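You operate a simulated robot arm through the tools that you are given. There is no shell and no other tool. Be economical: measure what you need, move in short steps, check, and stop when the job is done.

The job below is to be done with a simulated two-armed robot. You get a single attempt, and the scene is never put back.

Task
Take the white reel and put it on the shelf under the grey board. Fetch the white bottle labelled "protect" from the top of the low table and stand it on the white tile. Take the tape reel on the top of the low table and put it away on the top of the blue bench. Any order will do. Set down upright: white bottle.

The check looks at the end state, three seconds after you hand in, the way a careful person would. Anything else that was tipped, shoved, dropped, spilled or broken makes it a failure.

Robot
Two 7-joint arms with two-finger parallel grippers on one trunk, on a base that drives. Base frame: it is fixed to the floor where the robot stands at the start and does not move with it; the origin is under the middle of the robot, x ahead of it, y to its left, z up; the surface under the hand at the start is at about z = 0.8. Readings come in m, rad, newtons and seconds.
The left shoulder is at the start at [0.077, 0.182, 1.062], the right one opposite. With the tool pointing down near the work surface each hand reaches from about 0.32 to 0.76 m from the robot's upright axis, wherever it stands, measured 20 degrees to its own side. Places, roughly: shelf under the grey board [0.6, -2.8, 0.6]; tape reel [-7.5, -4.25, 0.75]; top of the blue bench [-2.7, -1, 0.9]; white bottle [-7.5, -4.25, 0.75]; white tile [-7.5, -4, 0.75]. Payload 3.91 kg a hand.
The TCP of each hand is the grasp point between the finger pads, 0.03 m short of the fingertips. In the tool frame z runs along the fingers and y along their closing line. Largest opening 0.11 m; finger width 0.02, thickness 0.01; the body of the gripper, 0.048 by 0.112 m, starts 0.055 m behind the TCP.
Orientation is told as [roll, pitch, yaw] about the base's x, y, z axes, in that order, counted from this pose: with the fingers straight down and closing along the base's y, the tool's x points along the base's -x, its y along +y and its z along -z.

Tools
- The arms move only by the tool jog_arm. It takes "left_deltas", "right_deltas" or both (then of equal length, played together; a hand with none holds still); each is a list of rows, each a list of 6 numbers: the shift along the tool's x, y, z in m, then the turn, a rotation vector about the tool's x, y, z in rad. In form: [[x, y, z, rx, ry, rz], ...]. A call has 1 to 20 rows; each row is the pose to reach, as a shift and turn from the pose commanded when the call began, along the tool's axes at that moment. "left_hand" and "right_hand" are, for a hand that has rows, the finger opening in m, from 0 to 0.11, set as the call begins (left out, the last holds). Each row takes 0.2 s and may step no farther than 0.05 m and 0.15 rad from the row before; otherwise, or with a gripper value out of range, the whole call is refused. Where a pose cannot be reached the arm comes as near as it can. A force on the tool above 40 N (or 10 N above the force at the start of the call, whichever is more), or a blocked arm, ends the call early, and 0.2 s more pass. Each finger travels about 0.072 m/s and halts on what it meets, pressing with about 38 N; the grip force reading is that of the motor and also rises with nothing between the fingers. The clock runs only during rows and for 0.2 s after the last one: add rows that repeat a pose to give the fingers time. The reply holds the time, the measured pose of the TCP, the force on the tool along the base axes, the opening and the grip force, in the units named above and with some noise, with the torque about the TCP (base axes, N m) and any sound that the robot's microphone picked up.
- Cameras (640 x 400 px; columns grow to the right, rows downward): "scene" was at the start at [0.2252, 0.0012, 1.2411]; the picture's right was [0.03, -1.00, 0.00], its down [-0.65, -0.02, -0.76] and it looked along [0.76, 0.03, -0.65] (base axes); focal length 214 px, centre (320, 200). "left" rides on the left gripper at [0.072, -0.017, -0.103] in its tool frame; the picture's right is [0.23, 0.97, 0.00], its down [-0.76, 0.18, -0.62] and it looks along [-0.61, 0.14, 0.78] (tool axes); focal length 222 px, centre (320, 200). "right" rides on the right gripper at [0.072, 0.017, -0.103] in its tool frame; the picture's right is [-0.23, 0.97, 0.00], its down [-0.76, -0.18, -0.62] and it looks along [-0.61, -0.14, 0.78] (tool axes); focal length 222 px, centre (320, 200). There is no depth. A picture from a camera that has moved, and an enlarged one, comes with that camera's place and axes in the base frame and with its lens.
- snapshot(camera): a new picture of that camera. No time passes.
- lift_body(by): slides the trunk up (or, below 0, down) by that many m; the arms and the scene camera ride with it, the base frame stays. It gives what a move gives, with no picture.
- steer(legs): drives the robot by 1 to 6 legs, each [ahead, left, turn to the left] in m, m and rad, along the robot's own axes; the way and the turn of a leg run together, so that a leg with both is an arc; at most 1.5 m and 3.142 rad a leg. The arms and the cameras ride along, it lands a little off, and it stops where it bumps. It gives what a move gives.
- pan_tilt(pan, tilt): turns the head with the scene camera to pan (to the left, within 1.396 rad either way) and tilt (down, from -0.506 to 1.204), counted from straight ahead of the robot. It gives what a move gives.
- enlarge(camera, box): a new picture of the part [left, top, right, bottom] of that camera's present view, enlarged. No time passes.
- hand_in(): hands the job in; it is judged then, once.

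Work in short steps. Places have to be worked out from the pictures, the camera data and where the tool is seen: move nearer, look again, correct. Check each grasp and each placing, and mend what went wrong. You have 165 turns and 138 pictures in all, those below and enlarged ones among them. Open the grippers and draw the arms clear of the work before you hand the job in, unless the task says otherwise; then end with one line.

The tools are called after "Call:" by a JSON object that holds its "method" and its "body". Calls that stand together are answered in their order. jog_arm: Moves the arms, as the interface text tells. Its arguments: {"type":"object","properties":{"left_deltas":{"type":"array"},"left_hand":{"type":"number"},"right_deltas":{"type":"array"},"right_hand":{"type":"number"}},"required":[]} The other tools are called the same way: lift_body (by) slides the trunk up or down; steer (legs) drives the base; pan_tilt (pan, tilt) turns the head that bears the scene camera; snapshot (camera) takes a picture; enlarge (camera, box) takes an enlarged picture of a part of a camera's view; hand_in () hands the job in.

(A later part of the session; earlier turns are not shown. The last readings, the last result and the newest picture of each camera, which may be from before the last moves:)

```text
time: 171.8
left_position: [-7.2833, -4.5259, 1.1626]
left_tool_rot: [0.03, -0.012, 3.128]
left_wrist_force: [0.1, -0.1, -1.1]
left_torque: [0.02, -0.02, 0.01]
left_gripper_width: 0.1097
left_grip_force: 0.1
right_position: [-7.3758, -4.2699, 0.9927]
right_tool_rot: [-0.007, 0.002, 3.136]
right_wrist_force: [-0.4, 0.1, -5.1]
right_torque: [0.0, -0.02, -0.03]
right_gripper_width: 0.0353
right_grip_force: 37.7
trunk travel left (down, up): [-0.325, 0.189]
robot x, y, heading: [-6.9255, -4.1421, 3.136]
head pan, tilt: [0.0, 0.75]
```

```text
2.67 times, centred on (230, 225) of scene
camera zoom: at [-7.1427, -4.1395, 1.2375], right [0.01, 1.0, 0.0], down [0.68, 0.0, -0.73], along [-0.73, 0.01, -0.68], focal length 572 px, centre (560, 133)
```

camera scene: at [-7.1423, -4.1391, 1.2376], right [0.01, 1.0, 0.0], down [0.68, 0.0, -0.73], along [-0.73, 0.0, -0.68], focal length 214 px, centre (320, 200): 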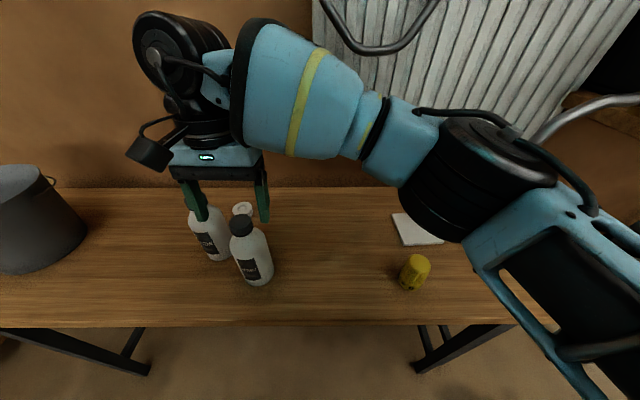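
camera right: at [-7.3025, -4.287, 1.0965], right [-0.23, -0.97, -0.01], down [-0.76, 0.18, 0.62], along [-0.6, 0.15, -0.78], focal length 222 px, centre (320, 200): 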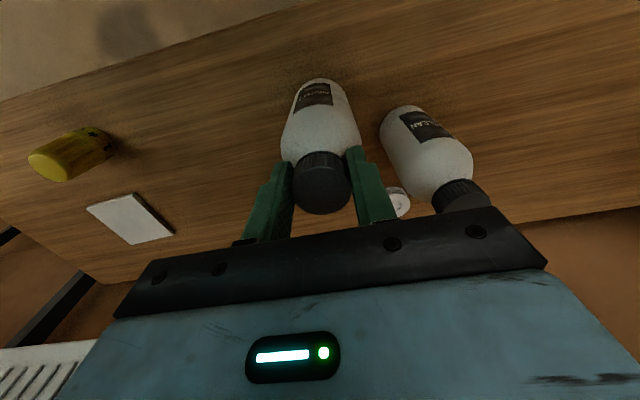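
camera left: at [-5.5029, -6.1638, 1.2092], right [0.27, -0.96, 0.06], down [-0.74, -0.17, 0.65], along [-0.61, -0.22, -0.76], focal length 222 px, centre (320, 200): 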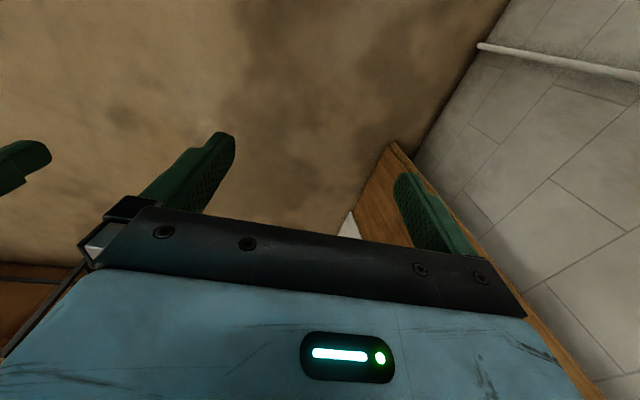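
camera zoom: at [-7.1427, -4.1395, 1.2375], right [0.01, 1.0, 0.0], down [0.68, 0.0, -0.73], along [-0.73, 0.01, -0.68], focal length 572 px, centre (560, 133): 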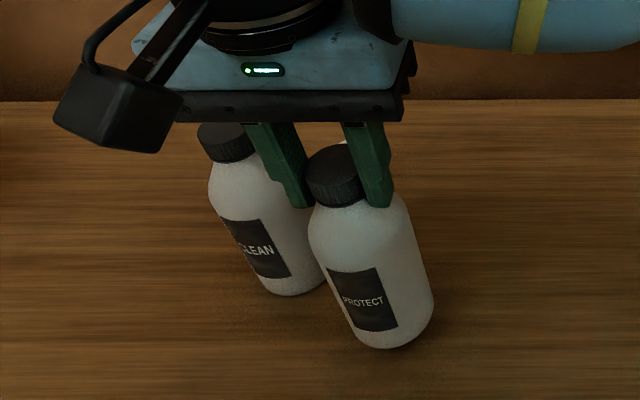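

The bottle hangs upright, about 0.5 kg, off the table. I carry it right and forward to above the tile, rising on the way and passing behind the knob.

Call:
{"method": "jog_arm", "body": {"right_deltas": [[0, -0.035, 0, 0, 0, 0], [-0.01, -0.07, -0.005, 0, 0, 0], [-0.03, -0.105, -0.01, 0, 0, 0], [-0.05, -0.14, -0.02, 0, 0, 0], [-0.07, -0.175, -0.03, 0, 0, 0], [-0.085, -0.21, -0.04, 0, 0, 0], [-0.103, -0.245, -0.05, 0, 0, 0], [-0.103, -0.285, -0.05, 0, 0, 0], [-0.103, -0.33, -0.05, 0, 0, 0], [-0.103, -0.374, -0.05, 0, 0, 0], [-0.103, -0.374, -0.05, 0, 0, 0]]}}

Call:
{"method": "snapshot", "body": {"camera": "scene"}}

Call:
{"method": "snapshot", "body": {"camera": "right"}}

```text
time: 174.2
left_position: [-7.2832, -4.5255, 1.1624]
left_tool_rot: [0.031, -0.012, 3.129]
left_wrist_force: [0.0, -0.8, -0.3]
left_torque: [-0.01, -0.02, -0.01]
left_gripper_width: 0.1104
left_grip_force: 0.0
right_position: [-7.4731, -3.8918, 1.0439]
right_tool_rot: [-0.007, 0.0, 3.135]
right_wrist_force: [0.7, 0.0, -4.8]
right_torque: [0.02, -0.04, 0.0]
right_gripper_width: 0.0352
right_grip_force: 37.7
trunk travel left (down, up): [-0.325, 0.189]
robot x, y, heading: [-6.9216, -4.1409, 3.137]
head pan, tilt: [0.0, 0.75]
```

```text
80 pictures are left
camera scene: at [-7.1428, -4.1401, 1.2375], right [0.01, 1.0, 0.0], down [0.68, 0.0, -0.73], along [-0.73, 0.01, -0.68], focal length 214 px, centre (320, 200)
```

scene: 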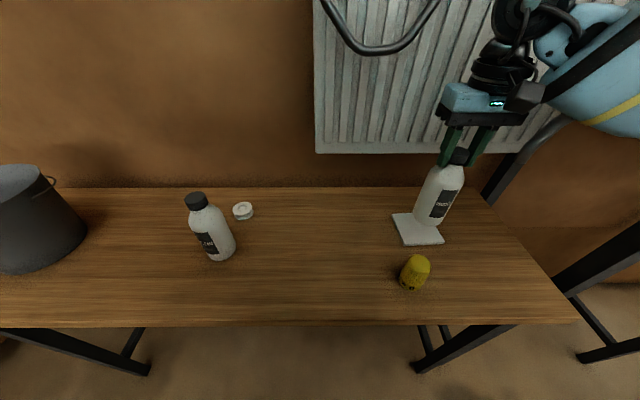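

```text
79 pictures are left
camera right: at [-7.3995, -3.9106, 1.1465], right [-0.23, -0.97, -0.01], down [-0.76, 0.18, 0.62], along [-0.6, 0.15, -0.78], focal length 222 px, centre (320, 200)
```

right: 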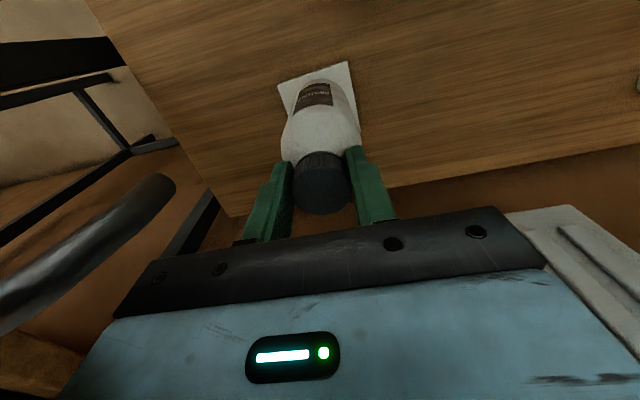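

The bottle hangs over the tile, whose centre I find at [−7.48, −3.891]. I lower 5 cm with a 5 mm forward correction.

Call:
{"method": "jog_arm", "body": {"right_deltas": [[-0.003, 0, 0.02, 0, 0, 0], [-0.006, 0, 0.035, 0, 0, 0], [-0.006, 0, 0.05, 0, 0, 0], [-0.006, 0, 0.05, 0, 0, 0]]}}

Call:
{"method": "enlarge", "body": {"camera": "scene", "box": [360, 130, 500, 290]}}

Call:
{"method": "snapshot", "body": {"camera": "right"}}

```text
time: 175.2
left_position: [-7.2824, -4.5258, 1.1633]
left_tool_rot: [0.032, -0.014, 3.129]
left_wrist_force: [0.1, 0.2, 0.2]
left_torque: [-0.03, 0.02, -0.03]
left_gripper_width: 0.1098
left_grip_force: 0.1
right_position: [-7.4788, -3.8923, 0.9944]
right_tool_rot: [-0.004, 0.001, 3.135]
right_wrist_force: [-0.9, 0.1, -5.4]
right_torque: [0.0, -0.02, -0.02]
right_gripper_width: 0.0354
right_grip_force: 37.7
trunk travel left (down, up): [-0.325, 0.189]
robot x, y, heading: [-6.9238, -4.1369, 3.138]
head pan, tilt: [0.0, 0.75]
```

```text
2.50 times, centred on (430, 210) of scene
camera zoom: at [-7.1425, -4.1394, 1.2376], right [0.01, 1.0, 0.0], down [0.68, 0.0, -0.73], along [-0.73, 0.01, -0.68], focal length 536 px, centre (45, 175)
```

zoom: 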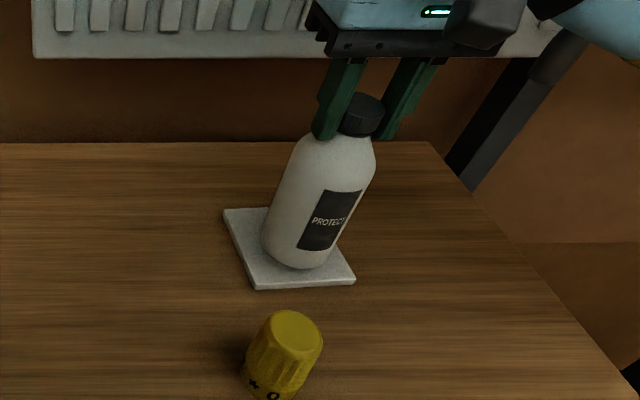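

```text
77 pictures are left
camera right: at [-7.405, -3.9099, 1.0978], right [-0.23, -0.97, -0.01], down [-0.76, 0.18, 0.62], along [-0.6, 0.15, -0.78], focal length 222 px, centre (320, 200)
```

right: 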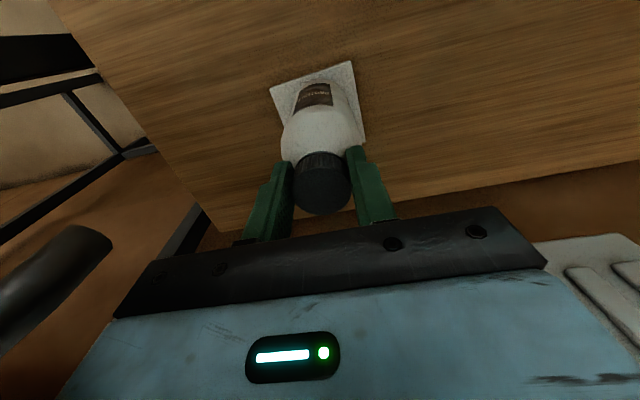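

Well centred. I lower in small steps until the load comes off the hand.

Call:
{"method": "jog_arm", "body": {"right_deltas": [[0, 0, 0.006, 0, 0, 0], [0, 0, 0.006, 0, 0, 0]]}}

Call:
{"method": "jog_arm", "body": {"right_deltas": [[0, 0, 0.003, 0, 0, 0], [0, 0, 0.003, 0, 0, 0]]}}

```text
time: 175.8
left_position: [-7.2811, -4.5268, 1.1624]
left_tool_rot: [0.031, -0.012, 3.128]
left_wrist_force: [0.6, -0.3, -0.3]
left_torque: [0.03, -0.01, 0.01]
left_gripper_width: 0.1098
left_grip_force: 0.1
right_position: [-7.4776, -3.8921, 0.9904]
right_tool_rot: [-0.007, 0.0, 3.135]
right_wrist_force: [0.4, -0.1, -3.9]
right_torque: [0.06, -0.04, 0.03]
right_gripper_width: 0.0352
right_grip_force: 37.9
trunk travel left (down, up): [-0.325, 0.189]
robot x, y, heading: [-6.9204, -4.1394, 3.135]
head pan, tilt: [0.0, 0.75]
```

```text
time: 176.4
left_position: [-7.2807, -4.5248, 1.1639]
left_tool_rot: [0.032, -0.014, 3.127]
left_wrist_force: [0.4, 0.5, -0.6]
left_torque: [0.03, 0.02, 0.04]
left_gripper_width: 0.1101
left_grip_force: 0.0
right_position: [-7.4776, -3.8946, 0.9879]
right_tool_rot: [-0.005, -0.002, 3.137]
right_wrist_force: [-0.8, -0.2, -5.8]
right_torque: [-0.04, -0.04, 0.03]
right_gripper_width: 0.0355
right_grip_force: 37.4
trunk travel left (down, up): [-0.325, 0.189]
robot x, y, heading: [-6.9187, -4.1394, 3.134]
head pan, tilt: [0.0, 0.75]
```

Call:
{"method": "jog_arm", "body": {"right_deltas": [[0, 0, 0.003, 0, 0, 0], [0, 0, 0.003, 0, 0, 0]]}}

Call:
{"method": "jog_arm", "body": {"right_deltas": [[0, 0, 0.003, 0, 0, 0], [0, 0, 0.003, 0, 0, 0]]}}

```text
time: 177.0
left_position: [-7.2786, -4.5259, 1.1636]
left_tool_rot: [0.03, -0.016, 3.127]
left_wrist_force: [0.3, 0.2, 1.5]
left_torque: [-0.04, -0.01, 0.0]
left_gripper_width: 0.1101
left_grip_force: 0.0
right_position: [-7.4763, -3.8946, 0.9851]
right_tool_rot: [-0.005, -0.002, 3.136]
right_wrist_force: [-0.4, 0.1, -4.5]
right_torque: [-0.01, -0.01, 0.0]
right_gripper_width: 0.0352
right_grip_force: 37.9
trunk travel left (down, up): [-0.325, 0.189]
robot x, y, heading: [-6.9218, -4.1414, 3.134]
head pan, tilt: [0.0, 0.75]
```

```text
time: 177.6
left_position: [-7.2799, -4.5277, 1.1635]
left_tool_rot: [0.03, -0.018, 3.128]
left_wrist_force: [-0.1, -0.3, 0.2]
left_torque: [-0.01, 0.0, -0.01]
left_gripper_width: 0.1098
left_grip_force: 0.0
right_position: [-7.4764, -3.8954, 0.9836]
right_tool_rot: [-0.007, -0.004, 3.138]
right_wrist_force: [0.0, -0.4, -5.1]
right_torque: [0.04, -0.06, 0.02]
right_gripper_width: 0.0355
right_grip_force: 37.7
trunk travel left (down, up): [-0.325, 0.189]
robot x, y, heading: [-6.9218, -4.1405, 3.135]
head pan, tilt: [0.0, 0.75]
```

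Still hanging at z = 0.983. I continue by 4 mm steps.

Call:
{"method": "jog_arm", "body": {"right_deltas": [[0, 0, 0.004, 0, 0, 0], [0, 0, 0.004, 0, 0, 0]]}}

Call:
{"method": "jog_arm", "body": {"right_deltas": [[0, 0, 0.003, 0, 0, 0], [0, 0, 0.003, 0, 0, 0]]}}

Call:
{"method": "enlarge", "body": {"camera": "scene", "box": [360, 130, 500, 290]}}

```text
time: 178.2
left_position: [-7.2796, -4.5272, 1.1639]
left_tool_rot: [0.031, -0.014, 3.129]
left_wrist_force: [0.5, -0.9, -0.7]
left_torque: [-0.03, 0.0, 0.01]
left_gripper_width: 0.11
left_grip_force: 0.1
right_position: [-7.4766, -3.8957, 0.9806]
right_tool_rot: [-0.007, -0.004, 3.138]
right_wrist_force: [3.1, 5.2, 20.1]
right_torque: [0.41, -0.83, 0.12]
right_gripper_width: 0.0354
right_grip_force: 37.7
trunk travel left (down, up): [-0.325, 0.189]
robot x, y, heading: [-6.9217, -4.1411, 3.136]
head pan, tilt: [0.0, 0.75]
```

```text
time: 178.8
left_position: [-7.2777, -4.5283, 1.1635]
left_tool_rot: [0.03, -0.017, 3.129]
left_wrist_force: [0.8, 0.1, 0.8]
left_torque: [-0.03, 0.01, 0.02]
left_gripper_width: 0.1099
left_grip_force: 0.0
right_position: [-7.4758, -3.8974, 0.9803]
right_tool_rot: [-0.004, -0.01, 3.137]
right_wrist_force: [5.6, 6.1, 36.0]
right_torque: [0.33, -0.92, 0.05]
right_gripper_width: 0.0355
right_grip_force: 38.1
trunk travel left (down, up): [-0.325, 0.189]
robot x, y, heading: [-6.9215, -4.1408, 3.131]
head pan, tilt: [0.0, 0.75]
```

```text
2.50 times, centred on (430, 210) of scene
camera zoom: at [-7.1374, -4.142, 1.2386], right [0.01, 1.0, 0.0], down [0.68, 0.0, -0.73], along [-0.73, 0.01, -0.68], focal length 536 px, centre (45, 175)
```

zoom: 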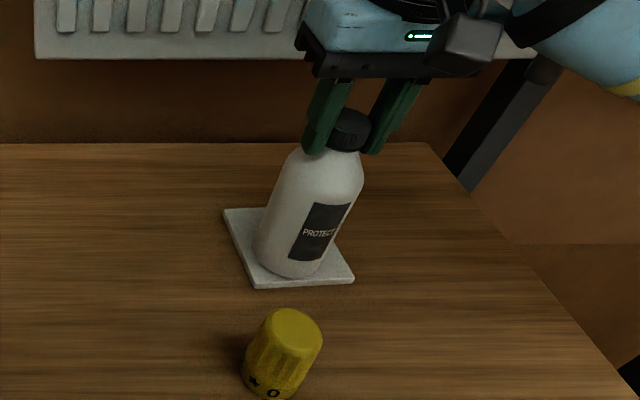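

Standing on the tile. I relieve the load by 4 mm, then check before opening.

Call:
{"method": "jog_arm", "body": {"right_deltas": [[0, 0, -0.005, 0, 0, 0], [0, 0, -0.005, 0, 0, 0]]}}

```text
time: 179.4
left_position: [-7.2776, -4.5276, 1.1633]
left_tool_rot: [0.032, -0.016, 3.128]
left_wrist_force: [0.1, 0.3, 0.1]
left_torque: [-0.01, 0.03, -0.04]
left_gripper_width: 0.1099
left_grip_force: 0.0
right_position: [-7.4754, -3.895, 0.9813]
right_tool_rot: [-0.008, -0.005, 3.135]
right_wrist_force: [0.0, 0.2, -3.9]
right_torque: [-0.02, 0.1, -0.01]
right_gripper_width: 0.0355
right_grip_force: 37.4
trunk travel left (down, up): [-0.325, 0.189]
robot x, y, heading: [-6.9214, -4.1343, 3.134]
head pan, tilt: [0.0, 0.75]
```

Call:
{"method": "jog_arm", "body": {"right_deltas": [[0, 0, 0.001, 0, 0, 0], [0, 0, 0.001, 0, 0, 0]]}}

Call:
{"method": "jog_arm", "body": {"right_deltas": [[0, 0, 0, 0, 0, 0], [0, 0, 0, 0, 0, 0], [0, 0, 0, 0, 0, 0], [0, 0, 0, 0, 0, 0]], "right_hand": 0.09}}

Call:
{"method": "snapshot", "body": {"camera": "right"}}

Call:
{"method": "enlarge", "body": {"camera": "scene", "box": [360, 130, 500, 290]}}

```text
time: 180.0
left_position: [-7.2778, -4.5281, 1.1644]
left_tool_rot: [0.031, -0.017, 3.127]
left_wrist_force: [-0.2, -0.2, -1.0]
left_torque: [0.01, 0.01, -0.01]
left_gripper_width: 0.1098
left_grip_force: 0.0
right_position: [-7.4749, -3.8961, 0.9809]
right_tool_rot: [-0.007, -0.006, 3.134]
right_wrist_force: [0.5, 0.9, 0.2]
right_torque: [0.13, -0.15, -0.02]
right_gripper_width: 0.0351
right_grip_force: 38.5
trunk travel left (down, up): [-0.325, 0.189]
robot x, y, heading: [-6.9254, -4.1428, 3.138]
head pan, tilt: [0.0, 0.75]
```

```text
time: 181.0
left_position: [-7.2774, -4.527, 1.1642]
left_tool_rot: [0.031, -0.018, 3.129]
left_wrist_force: [0.2, 0.1, 0.9]
left_torque: [0.01, 0.0, -0.03]
left_gripper_width: 0.1101
left_grip_force: 0.1
right_position: [-7.4759, -3.8959, 0.9805]
right_tool_rot: [-0.007, -0.006, 3.137]
right_wrist_force: [1.0, -1.3, -0.4]
right_torque: [-0.04, 0.02, -0.02]
right_gripper_width: 0.0899
right_grip_force: 0.1
trunk travel left (down, up): [-0.325, 0.189]
robot x, y, heading: [-6.9209, -4.1403, 3.133]
head pan, tilt: [0.0, 0.75]
```

```text
75 pictures are left
camera right: at [-7.4012, -3.9136, 1.0837], right [-0.23, -0.97, 0.0], down [-0.76, 0.18, 0.63], along [-0.61, 0.15, -0.78], focal length 222 px, centre (320, 200)
```

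right: 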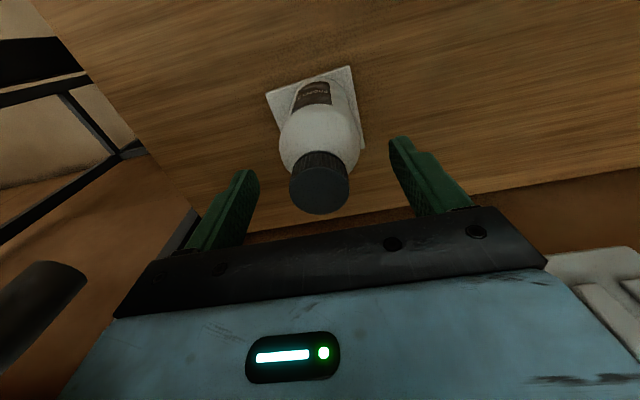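

```text
2.50 times, centred on (430, 210) of scene
camera zoom: at [-7.1363, -4.1413, 1.2387], right [0.01, 1.0, 0.0], down [0.68, 0.0, -0.73], along [-0.73, 0.01, -0.68], focal length 536 px, centre (45, 175)
```

zoom: 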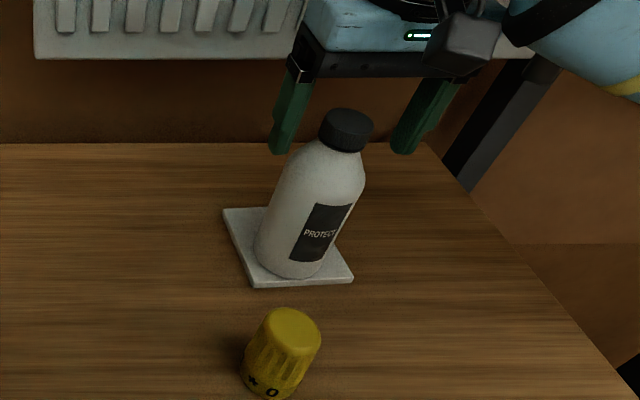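

The bottle stands upright on the tile. I raise the right hand clear, and test a yaw turn of the left hand, needed to take the reel behind the "CLEAN" bottle.

Call:
{"method": "jog_arm", "body": {"right_deltas": [[0, 0, -0.03, 0, 0, 0], [0, 0, -0.06, 0, 0, 0], [0, 0, -0.1, 0, 0, 0], [0.03, 0, -0.12, 0, 0, 0], [0.07, 0, -0.12, 0, 0, 0]]}}

Call:
{"method": "jog_arm", "body": {"left_deltas": [[0, 0, 0, 0, 0, -0.14], [0, 0, 0, 0, 0, -0.28], [0, 0, 0, 0, 0, -0.42], [0, 0, 0, 0, 0, -0.56], [0, 0, 0, 0, 0, -0.7], [0, 0, 0, 0, 0, -0.84], [0, 0, 0, 0, 0, -0.98], [0, 0, 0, 0, 0, -1.12], [0, 0, 0, 0, 0, -1.26], [0, 0, 0, 0, 0, -1.4], [0, 0, 0, 0, 0, -1.54], [0, 0, 0, 0, 0, -1.68], [0, 0, 0, 0, 0, -1.82]]}}

Call:
{"method": "snapshot", "body": {"camera": "scene"}}

Call:
{"method": "snapshot", "body": {"camera": "left"}}

```text
time: 182.2
left_position: [-7.2816, -4.5249, 1.1634]
left_tool_rot: [0.031, -0.012, 3.128]
left_wrist_force: [-0.4, 1.2, -0.6]
left_torque: [0.02, 0.03, 0.03]
left_gripper_width: 0.11
left_grip_force: 0.1
right_position: [-7.4082, -3.8963, 1.0945]
right_tool_rot: [-0.005, 0.0, 3.134]
right_wrist_force: [-0.2, 0.7, 0.6]
right_torque: [0.01, 0.03, -0.03]
right_gripper_width: 0.0901
right_grip_force: 0.2
trunk travel left (down, up): [-0.325, 0.189]
robot x, y, heading: [-6.9219, -4.1403, 3.139]
head pan, tilt: [0.0, 0.75]
```

```text
time: 185.0
left_position: [-7.2825, -4.5253, 1.1634]
left_tool_rot: [-0.021, -0.027, -1.332]
left_wrist_force: [0.8, 0.9, 0.6]
left_torque: [0.03, 0.01, 0.02]
left_gripper_width: 0.1105
left_grip_force: 0.0
right_position: [-7.4097, -3.8958, 1.0953]
right_tool_rot: [-0.006, 0.0, 3.135]
right_wrist_force: [0.0, 0.2, 0.4]
right_torque: [0.0, 0.03, -0.01]
right_gripper_width: 0.0896
right_grip_force: 0.1
trunk travel left (down, up): [-0.325, 0.189]
robot x, y, heading: [-6.9211, -4.1423, 3.14]
head pan, tilt: [0.0, 0.75]
```

```text
73 pictures are left
camera scene: at [-7.1422, -4.1393, 1.2376], right [0.01, 1.0, 0.0], down [0.68, 0.0, -0.73], along [-0.73, 0.01, -0.68], focal length 214 px, centre (320, 200)
```

scene: 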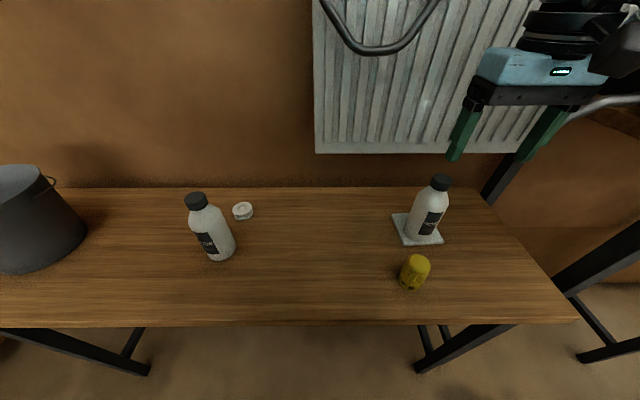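

```text
72 pictures are left
camera left: at [-7.3165, -4.4561, 1.266], right [0.89, 0.45, -0.03], down [0.36, -0.68, 0.64], along [0.27, -0.58, -0.77], focal length 222 px, centre (320, 200)
```

left: 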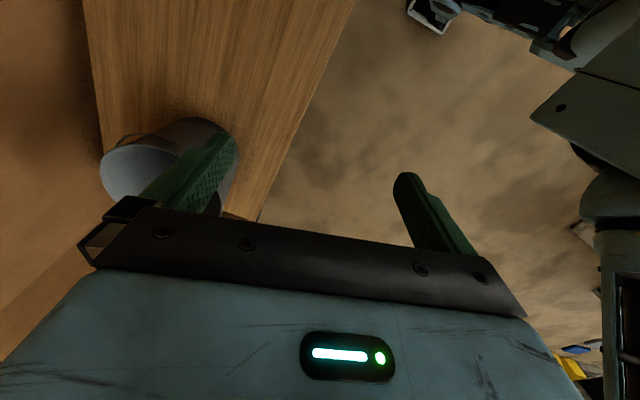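

Left hand turned fine (yaw ≈ −1.33), and the bottle stands on the tile. I bring the left hand over the reel at safe height.

Call:
{"method": "jog_arm", "body": {"left_deltas": [[0.032, -0.025, 0.0, 0, 0, 0], [0.065, -0.049, 0.0, 0, 0, 0], [0.097, -0.074, 0.01, 0, 0, 0], [0.13, -0.099, 0.02, 0, 0, 0], [0.162, -0.123, 0.03, 0, 0, 0], [0.194, -0.148, 0.04, 0, 0, 0], [0.227, -0.172, 0.05, 0, 0, 0], [0.259, -0.197, 0.06, 0, 0, 0], [0.259, -0.197, 0.06, 0, 0, 0]], "left_hand": 0.075}}

Call:
{"method": "snapshot", "body": {"camera": "left"}}

Call:
{"method": "snapshot", "body": {"camera": "scene"}}

```text
time: 187.0
left_position: [-7.4949, -4.3601, 1.0884]
left_tool_rot: [-0.018, -0.026, -1.333]
left_wrist_force: [0.8, -0.1, 0.7]
left_torque: [0.02, -0.02, -0.01]
left_gripper_width: 0.0749
left_grip_force: 0.1
left hand out of reach, approached as far as the arm can: row 7, 8, 9
right_position: [-7.4096, -3.8978, 1.0953]
right_tool_rot: [-0.005, 0.002, 3.137]
right_wrist_force: [-0.1, -0.4, -0.5]
right_torque: [0.0, 0.0, 0.0]
right_gripper_width: 0.09
right_grip_force: 0.0
trunk travel left (down, up): [-0.325, 0.189]
robot x, y, heading: [-6.925, -4.1407, 3.133]
head pan, tilt: [0.0, 0.75]
```

```text
71 pictures are left
camera left: at [-7.5291, -4.291, 1.1914], right [0.89, 0.45, -0.03], down [0.36, -0.68, 0.64], along [0.27, -0.58, -0.77], focal length 222 px, centre (320, 200)
```

left: 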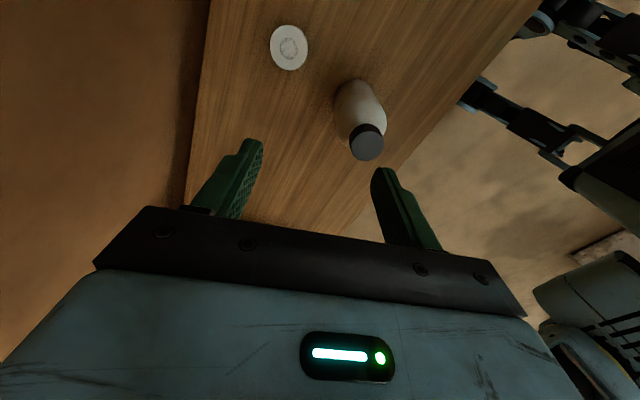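

```text
70 pictures are left
camera scene: at [-7.1423, -4.1394, 1.2376], right [0.01, 1.0, 0.0], down [0.68, 0.0, -0.73], along [-0.73, 0.01, -0.68], focal length 214 px, centre (320, 200)
```

scene: 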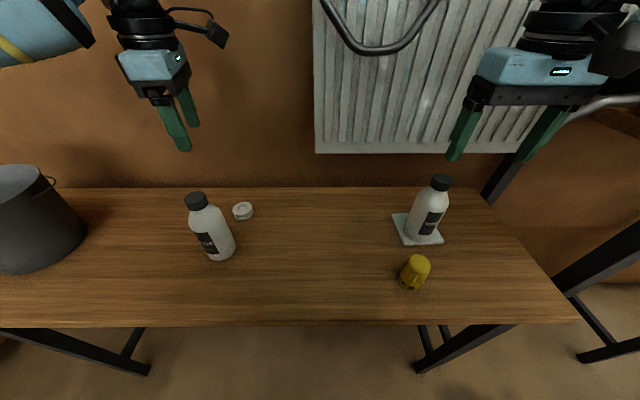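

High up the reach is short. I lower by 10 cm first (tips stay above the reel and beside the bottle) and see where it settles.

Call:
{"method": "jog_arm", "body": {"left_deltas": [[0, 0, 0.03, 0, 0, 0], [0, 0, 0.06, 0, 0, 0], [0, 0, 0.06, 0, 0, 0]]}}

```text
time: 187.8
left_position: [-7.4948, -4.3594, 1.028]
left_tool_rot: [-0.019, -0.03, -1.333]
left_wrist_force: [0.1, -0.2, 0.0]
left_torque: [0.0, 0.03, -0.01]
left_gripper_width: 0.0752
left_grip_force: 0.1
right_position: [-7.4091, -3.8961, 1.0947]
right_tool_rot: [-0.004, 0.001, 3.136]
right_wrist_force: [0.7, 0.2, 0.2]
right_torque: [-0.02, 0.04, -0.02]
right_gripper_width: 0.0901
right_grip_force: 0.1
trunk travel left (down, up): [-0.325, 0.189]
robot x, y, heading: [-6.925, -4.1408, 3.135]
head pan, tilt: [0.0, 0.75]
```

Now shift horizontally over the reel.

Call:
{"method": "jog_arm", "body": {"left_deltas": [[0.015, -0.025, 0.0, 0, 0, 0], [0.0305, -0.049, 0.0, 0, 0, 0], [0.0305, -0.049, 0.0, 0, 0, 0]]}}

Call:
{"method": "snapshot", "body": {"camera": "left"}}

```text
time: 188.6
left_position: [-7.5139, -4.3553, 1.0281]
left_tool_rot: [-0.021, -0.024, -1.333]
left_wrist_force: [-0.1, -0.2, -0.1]
left_torque: [0.0, -0.03, -0.03]
left_gripper_width: 0.0752
left_grip_force: 0.1
left hand out of reach, approached as far as the arm can: row 1, 2, 3
right_position: [-7.41, -3.8959, 1.0947]
right_tool_rot: [-0.006, 0.002, 3.136]
right_wrist_force: [0.1, -1.4, 0.5]
right_torque: [0.0, 0.02, -0.01]
right_gripper_width: 0.0899
right_grip_force: 0.2
trunk travel left (down, up): [-0.325, 0.189]
robot x, y, heading: [-6.9234, -4.1392, 3.137]
head pan, tilt: [0.0, 0.75]
```

```text
69 pictures are left
camera left: at [-7.5478, -4.2862, 1.1315], right [0.89, 0.45, -0.02], down [0.36, -0.68, 0.64], along [0.27, -0.58, -0.77], focal length 222 px, centre (320, 200)
```

left: 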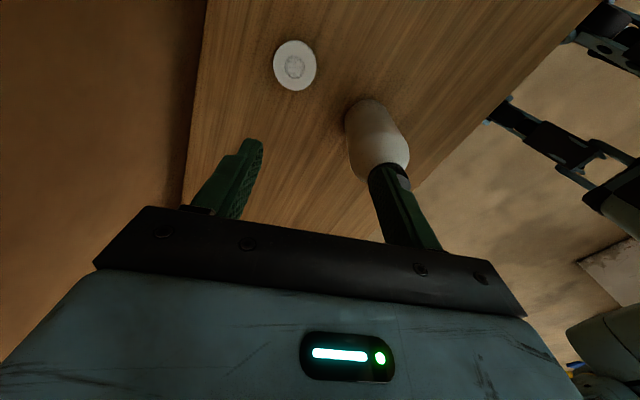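

The reach improves when the hand is lower relative to the shoulders, so I raise the trunk by 0.17 m and then lower the hand by the same amount.

Call:
{"method": "lift_body", "body": {"by": 0.17}}

Call:
{"method": "jog_arm", "body": {"left_deltas": [[0.01, -0.015, 0.04, 0, 0, 0], [0.02, -0.03, 0.08, 0, 0, 0], [0.0275, -0.0385, 0.12, 0, 0, 0], [0.0275, -0.0385, 0.15, 0, 0, 0], [0.0275, -0.0385, 0.15, 0, 0, 0]]}}

Call:
{"method": "snapshot", "body": {"camera": "left"}}

Call:
{"method": "snapshot", "body": {"camera": "scene"}}

```text
time: 190.5
left_position: [-7.439, -4.3582, 1.3849]
left_tool_rot: [-0.354, 0.055, -1.337]
left_wrist_force: [-0.8, -0.5, 0.0]
left_torque: [0.03, -0.02, -0.01]
left_gripper_width: 0.0749
left_grip_force: 0.0
right_position: [-7.4127, -3.895, 1.2664]
right_tool_rot: [-0.005, 0.005, 3.136]
right_wrist_force: [-0.1, 0.0, -0.4]
right_torque: [0.0, -0.01, 0.03]
right_gripper_width: 0.0899
right_grip_force: 0.0
trunk travel left (down, up): [-0.495, 0.019]
robot x, y, heading: [-6.9226, -4.1416, 3.135]
head pan, tilt: [0.0, 0.75]
```

```text
time: 191.7
left_position: [-7.5155, -4.3757, 1.2519]
left_tool_rot: [-0.358, 0.056, -1.337]
left_wrist_force: [-0.5, -0.5, 0.2]
left_torque: [0.03, -0.02, 0.02]
left_gripper_width: 0.0749
left_grip_force: 0.1
left hand out of reach, approached as far as the arm can: row 1, 2, 3, 4, 5
right_position: [-7.4097, -3.8946, 1.2677]
right_tool_rot: [-0.005, 0.003, 3.135]
right_wrist_force: [-0.5, 0.6, -0.1]
right_torque: [-0.04, 0.0, 0.01]
right_gripper_width: 0.0901
right_grip_force: 0.2
trunk travel left (down, up): [-0.495, 0.019]
robot x, y, heading: [-6.9252, -4.141, 3.136]
head pan, tilt: [0.0, 0.75]
```

```text
68 pictures are left
camera left: at [-7.5126, -4.3067, 1.3593], right [0.83, 0.45, -0.33], down [0.56, -0.68, 0.48], along [-0.01, -0.58, -0.82], focal length 222 px, centre (320, 200)
```

left: 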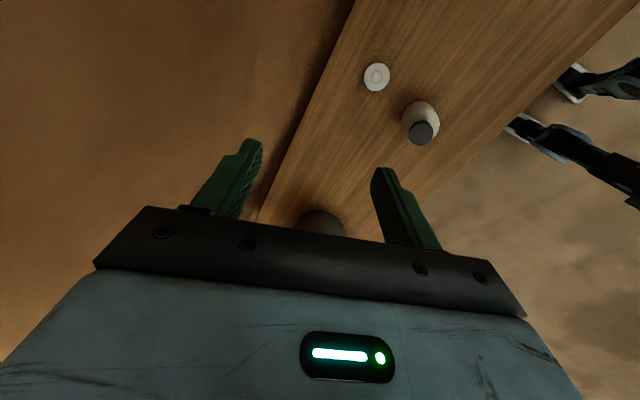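

```text
67 pictures are left
camera scene: at [-7.0398, -4.1396, 1.432], right [0.01, 1.0, 0.0], down [0.68, -0.01, -0.73], along [-0.73, 0.0, -0.68], focal length 214 px, centre (320, 200)
```

scene: 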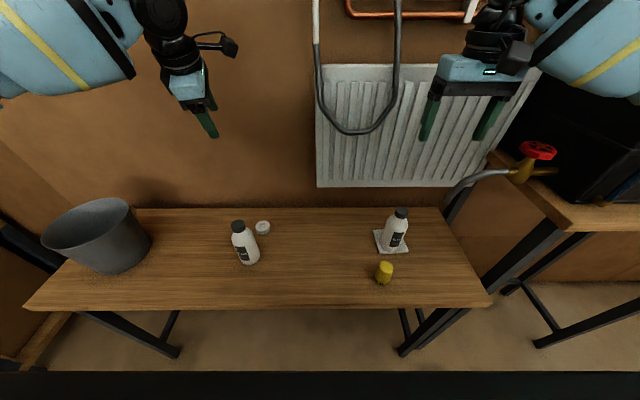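

Raising moved the shoulders back, so that didn't help. Instead I'll approach low from the open right side of the reel. First I bring the trunk back down and re-level the left hand.

Call:
{"method": "lift_body", "body": {"by": -0.17}}

```text
time: 193.6
left_position: [-7.5167, -4.3764, 1.0782]
left_tool_rot: [-0.355, 0.058, -1.338]
left_wrist_force: [-0.1, 0.4, 0.7]
left_torque: [-0.01, 0.01, 0.01]
left_gripper_width: 0.0752
left_grip_force: 0.0
right_position: [-7.4108, -3.8941, 1.0985]
right_tool_rot: [-0.005, 0.001, 3.137]
right_wrist_force: [1.5, 0.0, -0.5]
right_torque: [-0.01, -0.03, -0.02]
right_gripper_width: 0.0901
right_grip_force: 0.0
trunk travel left (down, up): [-0.325, 0.189]
robot x, y, heading: [-6.9219, -4.1407, 3.138]
head pan, tilt: [0.0, 0.75]
```

I re-level the left hand while moving it right and back, to above the open area beside the reel.

Call:
{"method": "jog_arm", "body": {"left_deltas": [[0.0243, 0.0245, 0.001, -0.059, -0.0097, 0], [0.0486, 0.049, 0.003, -0.118, -0.0193, 0], [0.0728, 0.0735, 0.004, -0.178, -0.029, 0], [0.0971, 0.098, 0.005, -0.237, -0.0387, 0], [0.1214, 0.1225, 0.007, -0.296, -0.0483, 0], [0.1457, 0.147, 0.008, -0.355, -0.058, 0], [0.1457, 0.147, 0.008, -0.355, -0.058, 0]]}}

Call:
{"method": "snapshot", "body": {"camera": "scene"}}

```text
time: 195.2
left_position: [-7.4121, -4.2729, 1.0294]
left_tool_rot: [-0.002, 0.002, -1.327]
left_wrist_force: [-0.4, 0.1, -0.2]
left_torque: [0.01, -0.02, -0.03]
left_gripper_width: 0.075
left_grip_force: 0.0
left hand out of reach, approached as far as the arm can: row 3, 4, 5, 6, 7
right_position: [-7.4098, -3.8951, 1.0976]
right_tool_rot: [-0.005, 0.001, 3.135]
right_wrist_force: [-0.6, 0.7, 0.6]
right_torque: [0.02, -0.02, -0.01]
right_gripper_width: 0.0899
right_grip_force: 0.0
trunk travel left (down, up): [-0.325, 0.189]
robot x, y, heading: [-6.9235, -4.1361, 3.135]
head pan, tilt: [0.0, 0.75]
```

```text
66 pictures are left
camera scene: at [-7.1419, -4.1397, 1.2377], right [0.01, 1.0, 0.0], down [0.68, 0.0, -0.73], along [-0.73, 0.01, -0.68], focal length 214 px, centre (320, 200)
```

scene: 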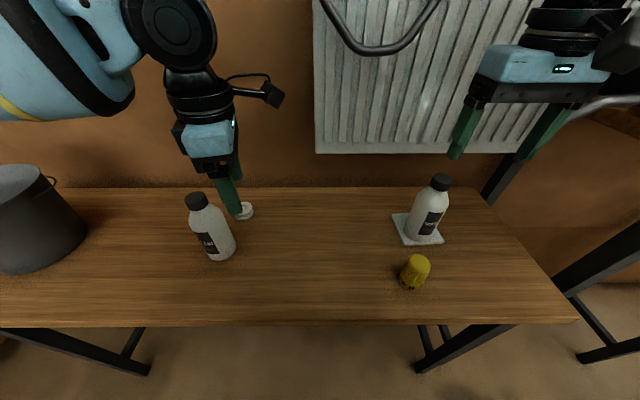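

Level now. I tuck the right hand back, away from the valve pipe on the right, then shift the base 10 cm right so the reel lies in better reach of the left hand.

Call:
{"method": "jog_arm", "body": {"right_deltas": [[0.04, 0.0, 0, 0, 0, 0], [0.08, 0.02, 0, 0, 0, 0], [0.11, 0.04, 0, 0, 0, 0], [0.11, 0.07, 0, 0, 0, 0]]}}

Call:
{"method": "steer", "body": {"legs": [[0, -0.1, 0]]}}

Call:
{"method": "snapshot", "body": {"camera": "scene"}}

Call:
{"method": "snapshot", "body": {"camera": "left"}}

```text
time: 196.2
left_position: [-7.4124, -4.2747, 1.0279]
left_tool_rot: [0.0, 0.004, -1.328]
left_wrist_force: [0.2, -0.4, 0.6]
left_torque: [0.03, -0.02, -0.01]
left_gripper_width: 0.0753
left_grip_force: 0.0
right_position: [-7.3008, -3.9689, 1.0979]
right_tool_rot: [-0.005, 0.004, 3.135]
right_wrist_force: [-0.5, 0.2, -0.2]
right_torque: [-0.01, -0.01, 0.02]
right_gripper_width: 0.0897
right_grip_force: 0.0
trunk travel left (down, up): [-0.325, 0.189]
robot x, y, heading: [-6.9217, -4.1366, 3.126]
head pan, tilt: [0.0, 0.75]
```

```text
time: 197.8
left_position: [-7.4109, -4.1747, 1.0288]
left_tool_rot: [-0.002, 0.002, -1.324]
left_wrist_force: [0.6, 0.4, -0.7]
left_torque: [0.0, -0.04, 0.01]
left_gripper_width: 0.0751
left_grip_force: 0.0
right_position: [-7.3008, -3.8698, 1.0977]
right_tool_rot: [-0.005, 0.002, 3.137]
right_wrist_force: [-0.1, 0.7, -0.4]
right_torque: [0.02, 0.0, -0.01]
right_gripper_width: 0.09
right_grip_force: 0.0
trunk travel left (down, up): [-0.325, 0.189]
robot x, y, heading: [-6.9183, -4.0378, 3.136]
head pan, tilt: [0.0, 0.75]
```

```text
65 pictures are left
camera scene: at [-7.1417, -4.0407, 1.2376], right [0.0, 1.0, 0.0], down [0.68, 0.0, -0.73], along [-0.73, 0.0, -0.68], focal length 214 px, centre (320, 200)
```

scene: 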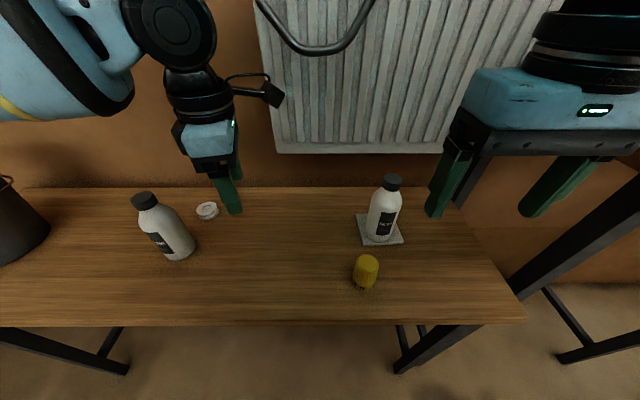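

```text
64 pictures are left
camera left: at [-7.4468, -4.1097, 1.1341], right [0.89, 0.46, 0.0], down [0.36, -0.7, 0.62], along [0.28, -0.55, -0.78], focal length 222 px, centre (320, 200)
```

left: 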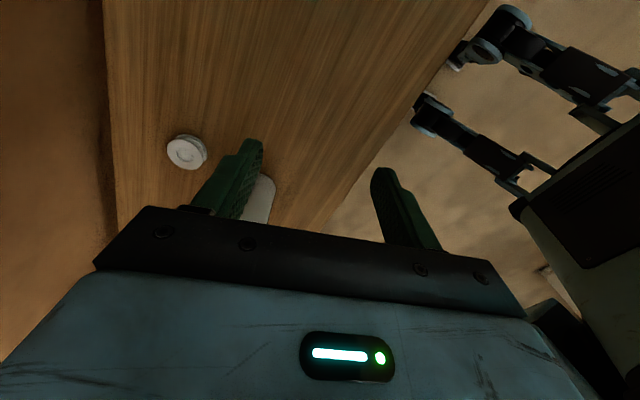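

I lower here in the open area to TCP z ≈ 0.89 and look at the reel from the hand.

Call:
{"method": "jog_arm", "body": {"left_deltas": [[0, 0, 0.045, 0, 0, 0], [0, 0, 0.09, 0, 0, 0], [0, 0, 0.135, 0, 0, 0], [0, 0, 0.135, 0, 0, 0]]}}

Call:
{"method": "snapshot", "body": {"camera": "left"}}

Call:
{"method": "snapshot", "body": {"camera": "scene"}}

```text
time: 198.8
left_position: [-7.4154, -4.1803, 0.8952]
left_tool_rot: [0.001, 0.002, -1.328]
left_wrist_force: [0.1, 0.2, 0.0]
left_torque: [0.01, 0.0, 0.0]
left_gripper_width: 0.0752
left_grip_force: 0.0
left hand out of reach, approached as far as the arm can: row 3, 4
right_position: [-7.3, -3.869, 1.0967]
right_tool_rot: [-0.005, 0.001, 3.138]
right_wrist_force: [-0.3, 0.3, -0.2]
right_torque: [0.01, -0.01, -0.01]
right_gripper_width: 0.0897
right_grip_force: 0.0
trunk travel left (down, up): [-0.325, 0.189]
robot x, y, heading: [-6.9199, -4.0385, 3.137]
head pan, tilt: [0.0, 0.75]
```

```text
63 pictures are left
camera left: at [-7.451, -4.1157, 1.0005], right [0.89, 0.45, 0.0], down [0.36, -0.7, 0.62], along [0.28, -0.55, -0.78], focal length 222 px, centre (320, 200)
```

left: 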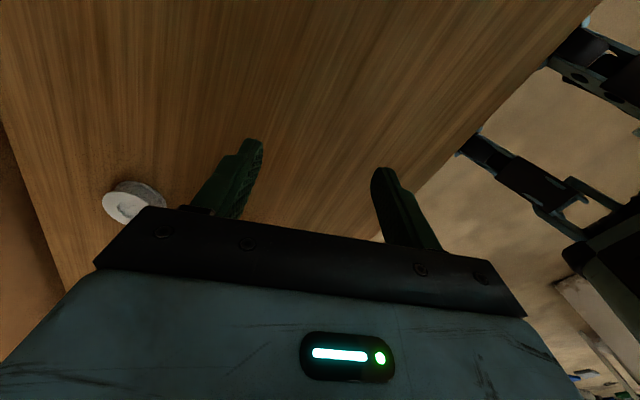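

```text
62 pictures are left
camera scene: at [-7.1413, -4.0408, 1.2377], right [0.0, 1.0, 0.0], down [0.68, 0.0, -0.73], along [-0.73, 0.0, -0.68], focal length 214 px, centre (320, 200)
```

scene: 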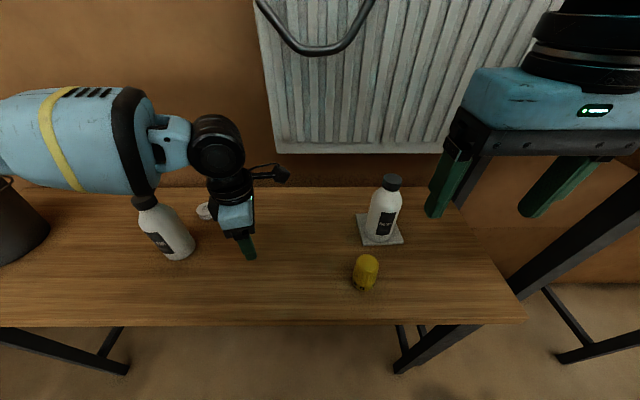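

The left forearm hovers close over the "CLEAN" bottle, so going lower is risky. I switch: the right hand, from the right side, will take the reel. First I raise and retract the left hand.

Call:
{"method": "jog_arm", "body": {"left_deltas": [[0, 0, -0.045, 0, 0, 0], [0, 0, -0.09, 0, 0, 0], [0, 0, -0.135, 0, 0, 0], [-0.005, 0.02, -0.175, 0, 0, 0], [-0.01, 0.05, -0.215, 0, 0, 0], [-0.02, 0.08, -0.25, 0, 0, 0], [-0.024, 0.1, -0.28, 0, 0, 0]]}}

Call:
{"method": "snapshot", "body": {"camera": "scene"}}

```text
refused: row 5 steps farther than a row can; nothing moved
```

```text
61 pictures are left
camera scene: at [-7.1413, -4.0408, 1.2377], right [0.0, 1.0, 0.0], down [0.68, 0.0, -0.73], along [-0.73, 0.0, -0.68], focal length 214 px, centre (320, 200)
```

scene: 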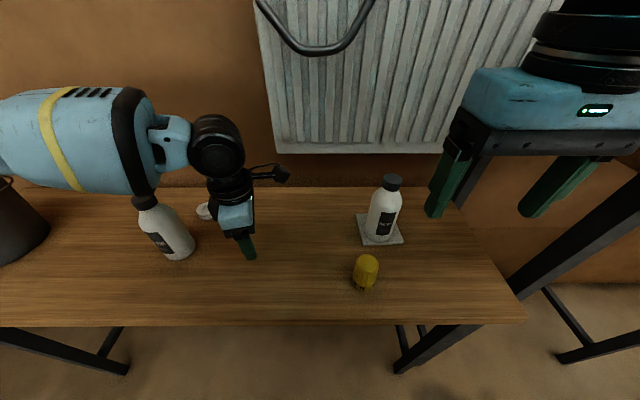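

One row was too long. I repeat it with shorter steps.

Call:
{"method": "jog_arm", "body": {"left_deltas": [[0, 0, -0.045, 0, 0, 0], [0, 0, -0.09, 0, 0, 0], [0, 0, -0.135, 0, 0, 0], [-0.005, 0.02, -0.17, 0, 0, 0], [-0.01, 0.045, -0.205, 0, 0, 0], [-0.015, 0.07, -0.24, 0, 0, 0], [-0.02, 0.1, -0.27, 0, 0, 0]]}}

Call:
{"method": "snapshot", "body": {"camera": "scene"}}

```text
time: 200.4
left_position: [-7.3105, -4.1752, 1.1602]
left_tool_rot: [-0.003, 0.001, -1.326]
left_wrist_force: [0.0, -0.4, -0.1]
left_torque: [-0.02, 0.02, 0.01]
left_gripper_width: 0.0751
left_grip_force: 0.0
right_position: [-7.2998, -3.8702, 1.0977]
right_tool_rot: [-0.007, 0.0, 3.138]
right_wrist_force: [-0.3, -0.4, 0.5]
right_torque: [0.0, 0.02, 0.0]
right_gripper_width: 0.09
right_grip_force: 0.0
trunk travel left (down, up): [-0.325, 0.189]
robot x, y, heading: [-6.9219, -4.0409, 3.134]
head pan, tilt: [0.0, 0.75]
```

```text
60 pictures are left
camera scene: at [-7.1404, -4.0408, 1.2379], right [0.0, 1.0, 0.0], down [0.68, 0.0, -0.73], along [-0.73, 0.0, -0.68], focal length 214 px, centre (320, 200)
```

scene: 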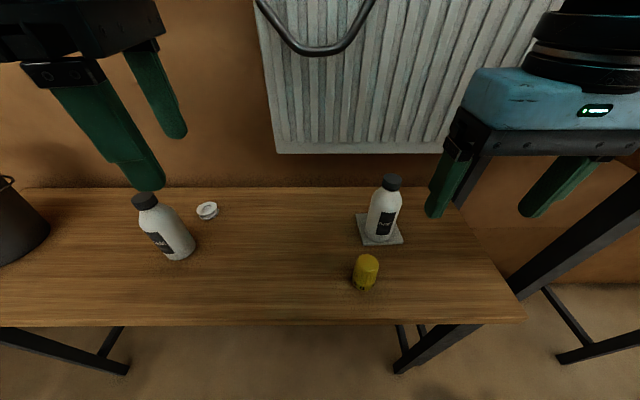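

I rotate the left hand back and outwards, and at the same time turn the right hand by about 100° in yaw.

Call:
{"method": "jog_arm", "body": {"left_deltas": [[-0.011, -0.003, 0, 0, 0, 0.14], [-0.022, -0.005, 0, 0, 0, 0.28], [-0.034, -0.008, 0, 0, 0, 0.42], [-0.045, -0.011, 0, 0, 0, 0.56], [-0.056, -0.013, 0, 0, 0, 0.7], [-0.067, -0.016, 0, 0, 0, 0.84], [-0.079, -0.019, 0, 0, 0, 0.98], [-0.09, -0.022, 0, 0, 0, 1.12], [-0.101, -0.024, 0, 0, 0, 1.26], [-0.112, -0.027, 0, 0, 0, 1.4], [-0.124, -0.03, 0, 0, 0, 1.54], [-0.135, -0.032, 0, 0, 0, 1.68], [-0.146, -0.035, 0, 0, 0, 1.82]], "right_deltas": [[0, 0, 0, 0, 0, -0.14], [0, 0, 0, 0, 0, -0.28], [0, 0, 0, 0, 0, -0.42], [0, 0, 0, 0, 0, -0.56], [0, 0, 0, 0, 0, -0.7], [0, 0, 0, 0, 0, -0.84], [0, 0, 0, 0, 0, -0.98], [0, 0, 0, 0, 0, -1.12], [0, 0, 0, 0, 0, -1.26], [0, 0, 0, 0, 0, -1.4], [0, 0, 0, 0, 0, -1.54], [0, 0, 0, 0, 0, -1.68], [0, 0, 0, 0, 0, -1.8]], "right_hand": 0.075}}

Call:
{"method": "snapshot", "body": {"camera": "scene"}}

```text
time: 203.2
left_position: [-7.3112, -4.3328, 1.1596]
left_tool_rot: [-0.007, 0.0, 3.139]
left_wrist_force: [-0.6, -2.2, -1.2]
left_torque: [0.15, -0.06, 0.03]
left_gripper_width: 0.075
left_grip_force: 0.1
right_position: [-7.2247, -3.9207, 1.0789]
right_tool_rot: [0.009, 0.009, -1.337]
right_wrist_force: [0.6, -0.8, -0.2]
right_torque: [0.15, -0.08, -0.01]
right_gripper_width: 0.0749
right_grip_force: 0.1
right hand out of reach, approached as far as the arm can: row 11, 12, 13
trunk travel left (down, up): [-0.325, 0.189]
robot x, y, heading: [-6.924, -4.0422, 3.14]
head pan, tilt: [0.0, 0.75]
```

```text
59 pictures are left
camera scene: at [-7.1434, -4.047, 1.2367], right [0.0, 1.0, 0.0], down [0.68, 0.0, -0.73], along [-0.73, 0.0, -0.68], focal length 214 px, centre (320, 200)
```

scene: 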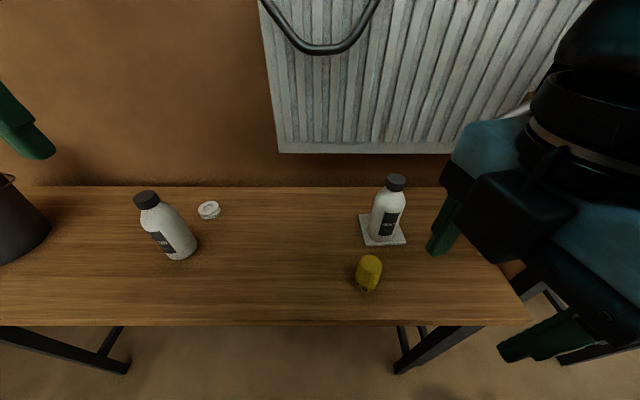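

The turn was a bit too much for this arm. I back the yaw off to about 75° and bring the hand forward again.

Call:
{"method": "jog_arm", "body": {"right_deltas": [[0, -0.03, -0.005, 0, 0, 0.12], [0, -0.06, -0.01, 0, 0, 0.24], [0, -0.09, -0.015, 0, 0, 0.36], [0, -0.12, -0.02, 0, 0, 0.48], [0, -0.12, -0.02, 0, 0, 0.48]]}}

Call:
{"method": "snapshot", "body": {"camera": "scene"}}

```text
time: 204.4
left_position: [-7.3098, -4.3261, 1.1633]
left_tool_rot: [-0.001, -0.003, 3.138]
left_wrist_force: [0.0, 0.7, -0.1]
left_torque: [0.01, 0.02, -0.01]
left_gripper_width: 0.0749
left_grip_force: 0.2
right_position: [-7.3414, -3.9376, 1.1023]
right_tool_rot: [0.0, 0.004, -1.826]
right_wrist_force: [0.9, -0.2, 0.0]
right_torque: [0.01, -0.01, 0.01]
right_gripper_width: 0.0747
right_grip_force: 0.0
trunk travel left (down, up): [-0.325, 0.189]
robot x, y, heading: [-6.9258, -4.039, 3.138]
head pan, tilt: [0.0, 0.75]
```

```text
58 pictures are left
camera scene: at [-7.1412, -4.0408, 1.2377], right [0.0, 1.0, 0.0], down [0.68, 0.0, -0.73], along [-0.73, 0.0, -0.68], focal length 214 px, centre (320, 200)
```

scene: 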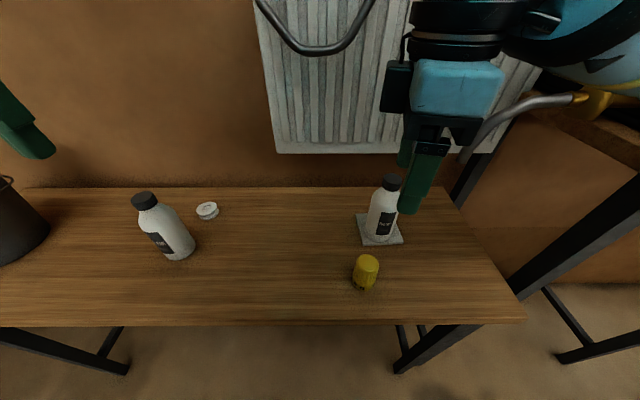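

Call:
{"method": "snapshot", "body": {"camera": "right"}}

```text
57 pictures are left
camera right: at [-7.3051, -3.8727, 1.2063], right [0.88, -0.47, 0.0], down [-0.37, -0.69, 0.62], along [-0.29, -0.55, -0.79], focal length 222 px, centre (320, 200)
```

right: 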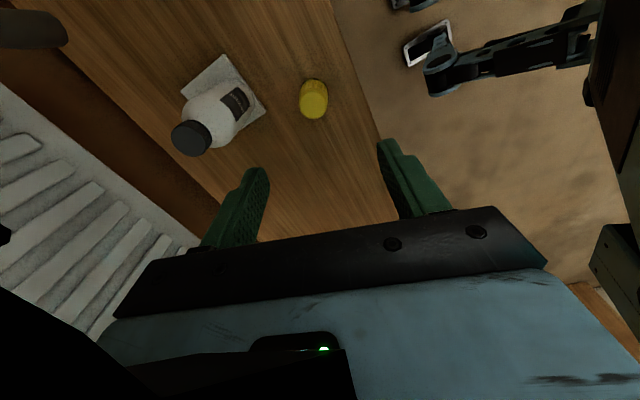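

Hand is level at φ ≈ 75°. Now I shift the base 0.36 m left so the reel sits straight ahead of the right arm; both hands are well above the bottles.

Call:
{"method": "steer", "body": {"legs": [[0, 0.36, 0]]}}

Call:
{"method": "snapshot", "body": {"camera": "scene"}}

```text
time: 208.1
left_position: [-7.3144, -4.6867, 1.1634]
left_tool_rot: [-0.002, -0.001, 3.133]
left_wrist_force: [0.2, -0.3, -0.1]
left_torque: [0.01, -0.02, -0.03]
left_gripper_width: 0.0749
left_grip_force: 0.1
right_position: [-7.3441, -4.2987, 1.102]
right_tool_rot: [0.001, 0.005, -1.831]
right_wrist_force: [0.5, -0.5, -0.1]
right_torque: [-0.02, -0.01, 0.05]
right_gripper_width: 0.0748
right_grip_force: 0.1
trunk travel left (down, up): [-0.325, 0.189]
robot x, y, heading: [-6.9252, -4.403, 3.131]
head pan, tilt: [0.0, 0.75]
```

```text
56 pictures are left
camera scene: at [-7.1444, -4.403, 1.2376], right [0.01, 1.0, 0.0], down [0.68, -0.01, -0.73], along [-0.73, 0.01, -0.68], focal length 214 px, centre (320, 200)
```

scene: 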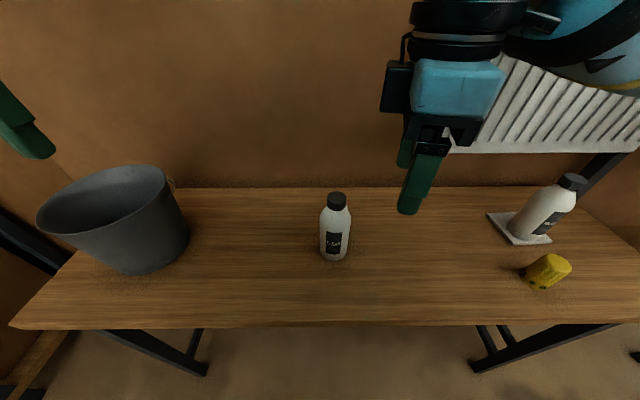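

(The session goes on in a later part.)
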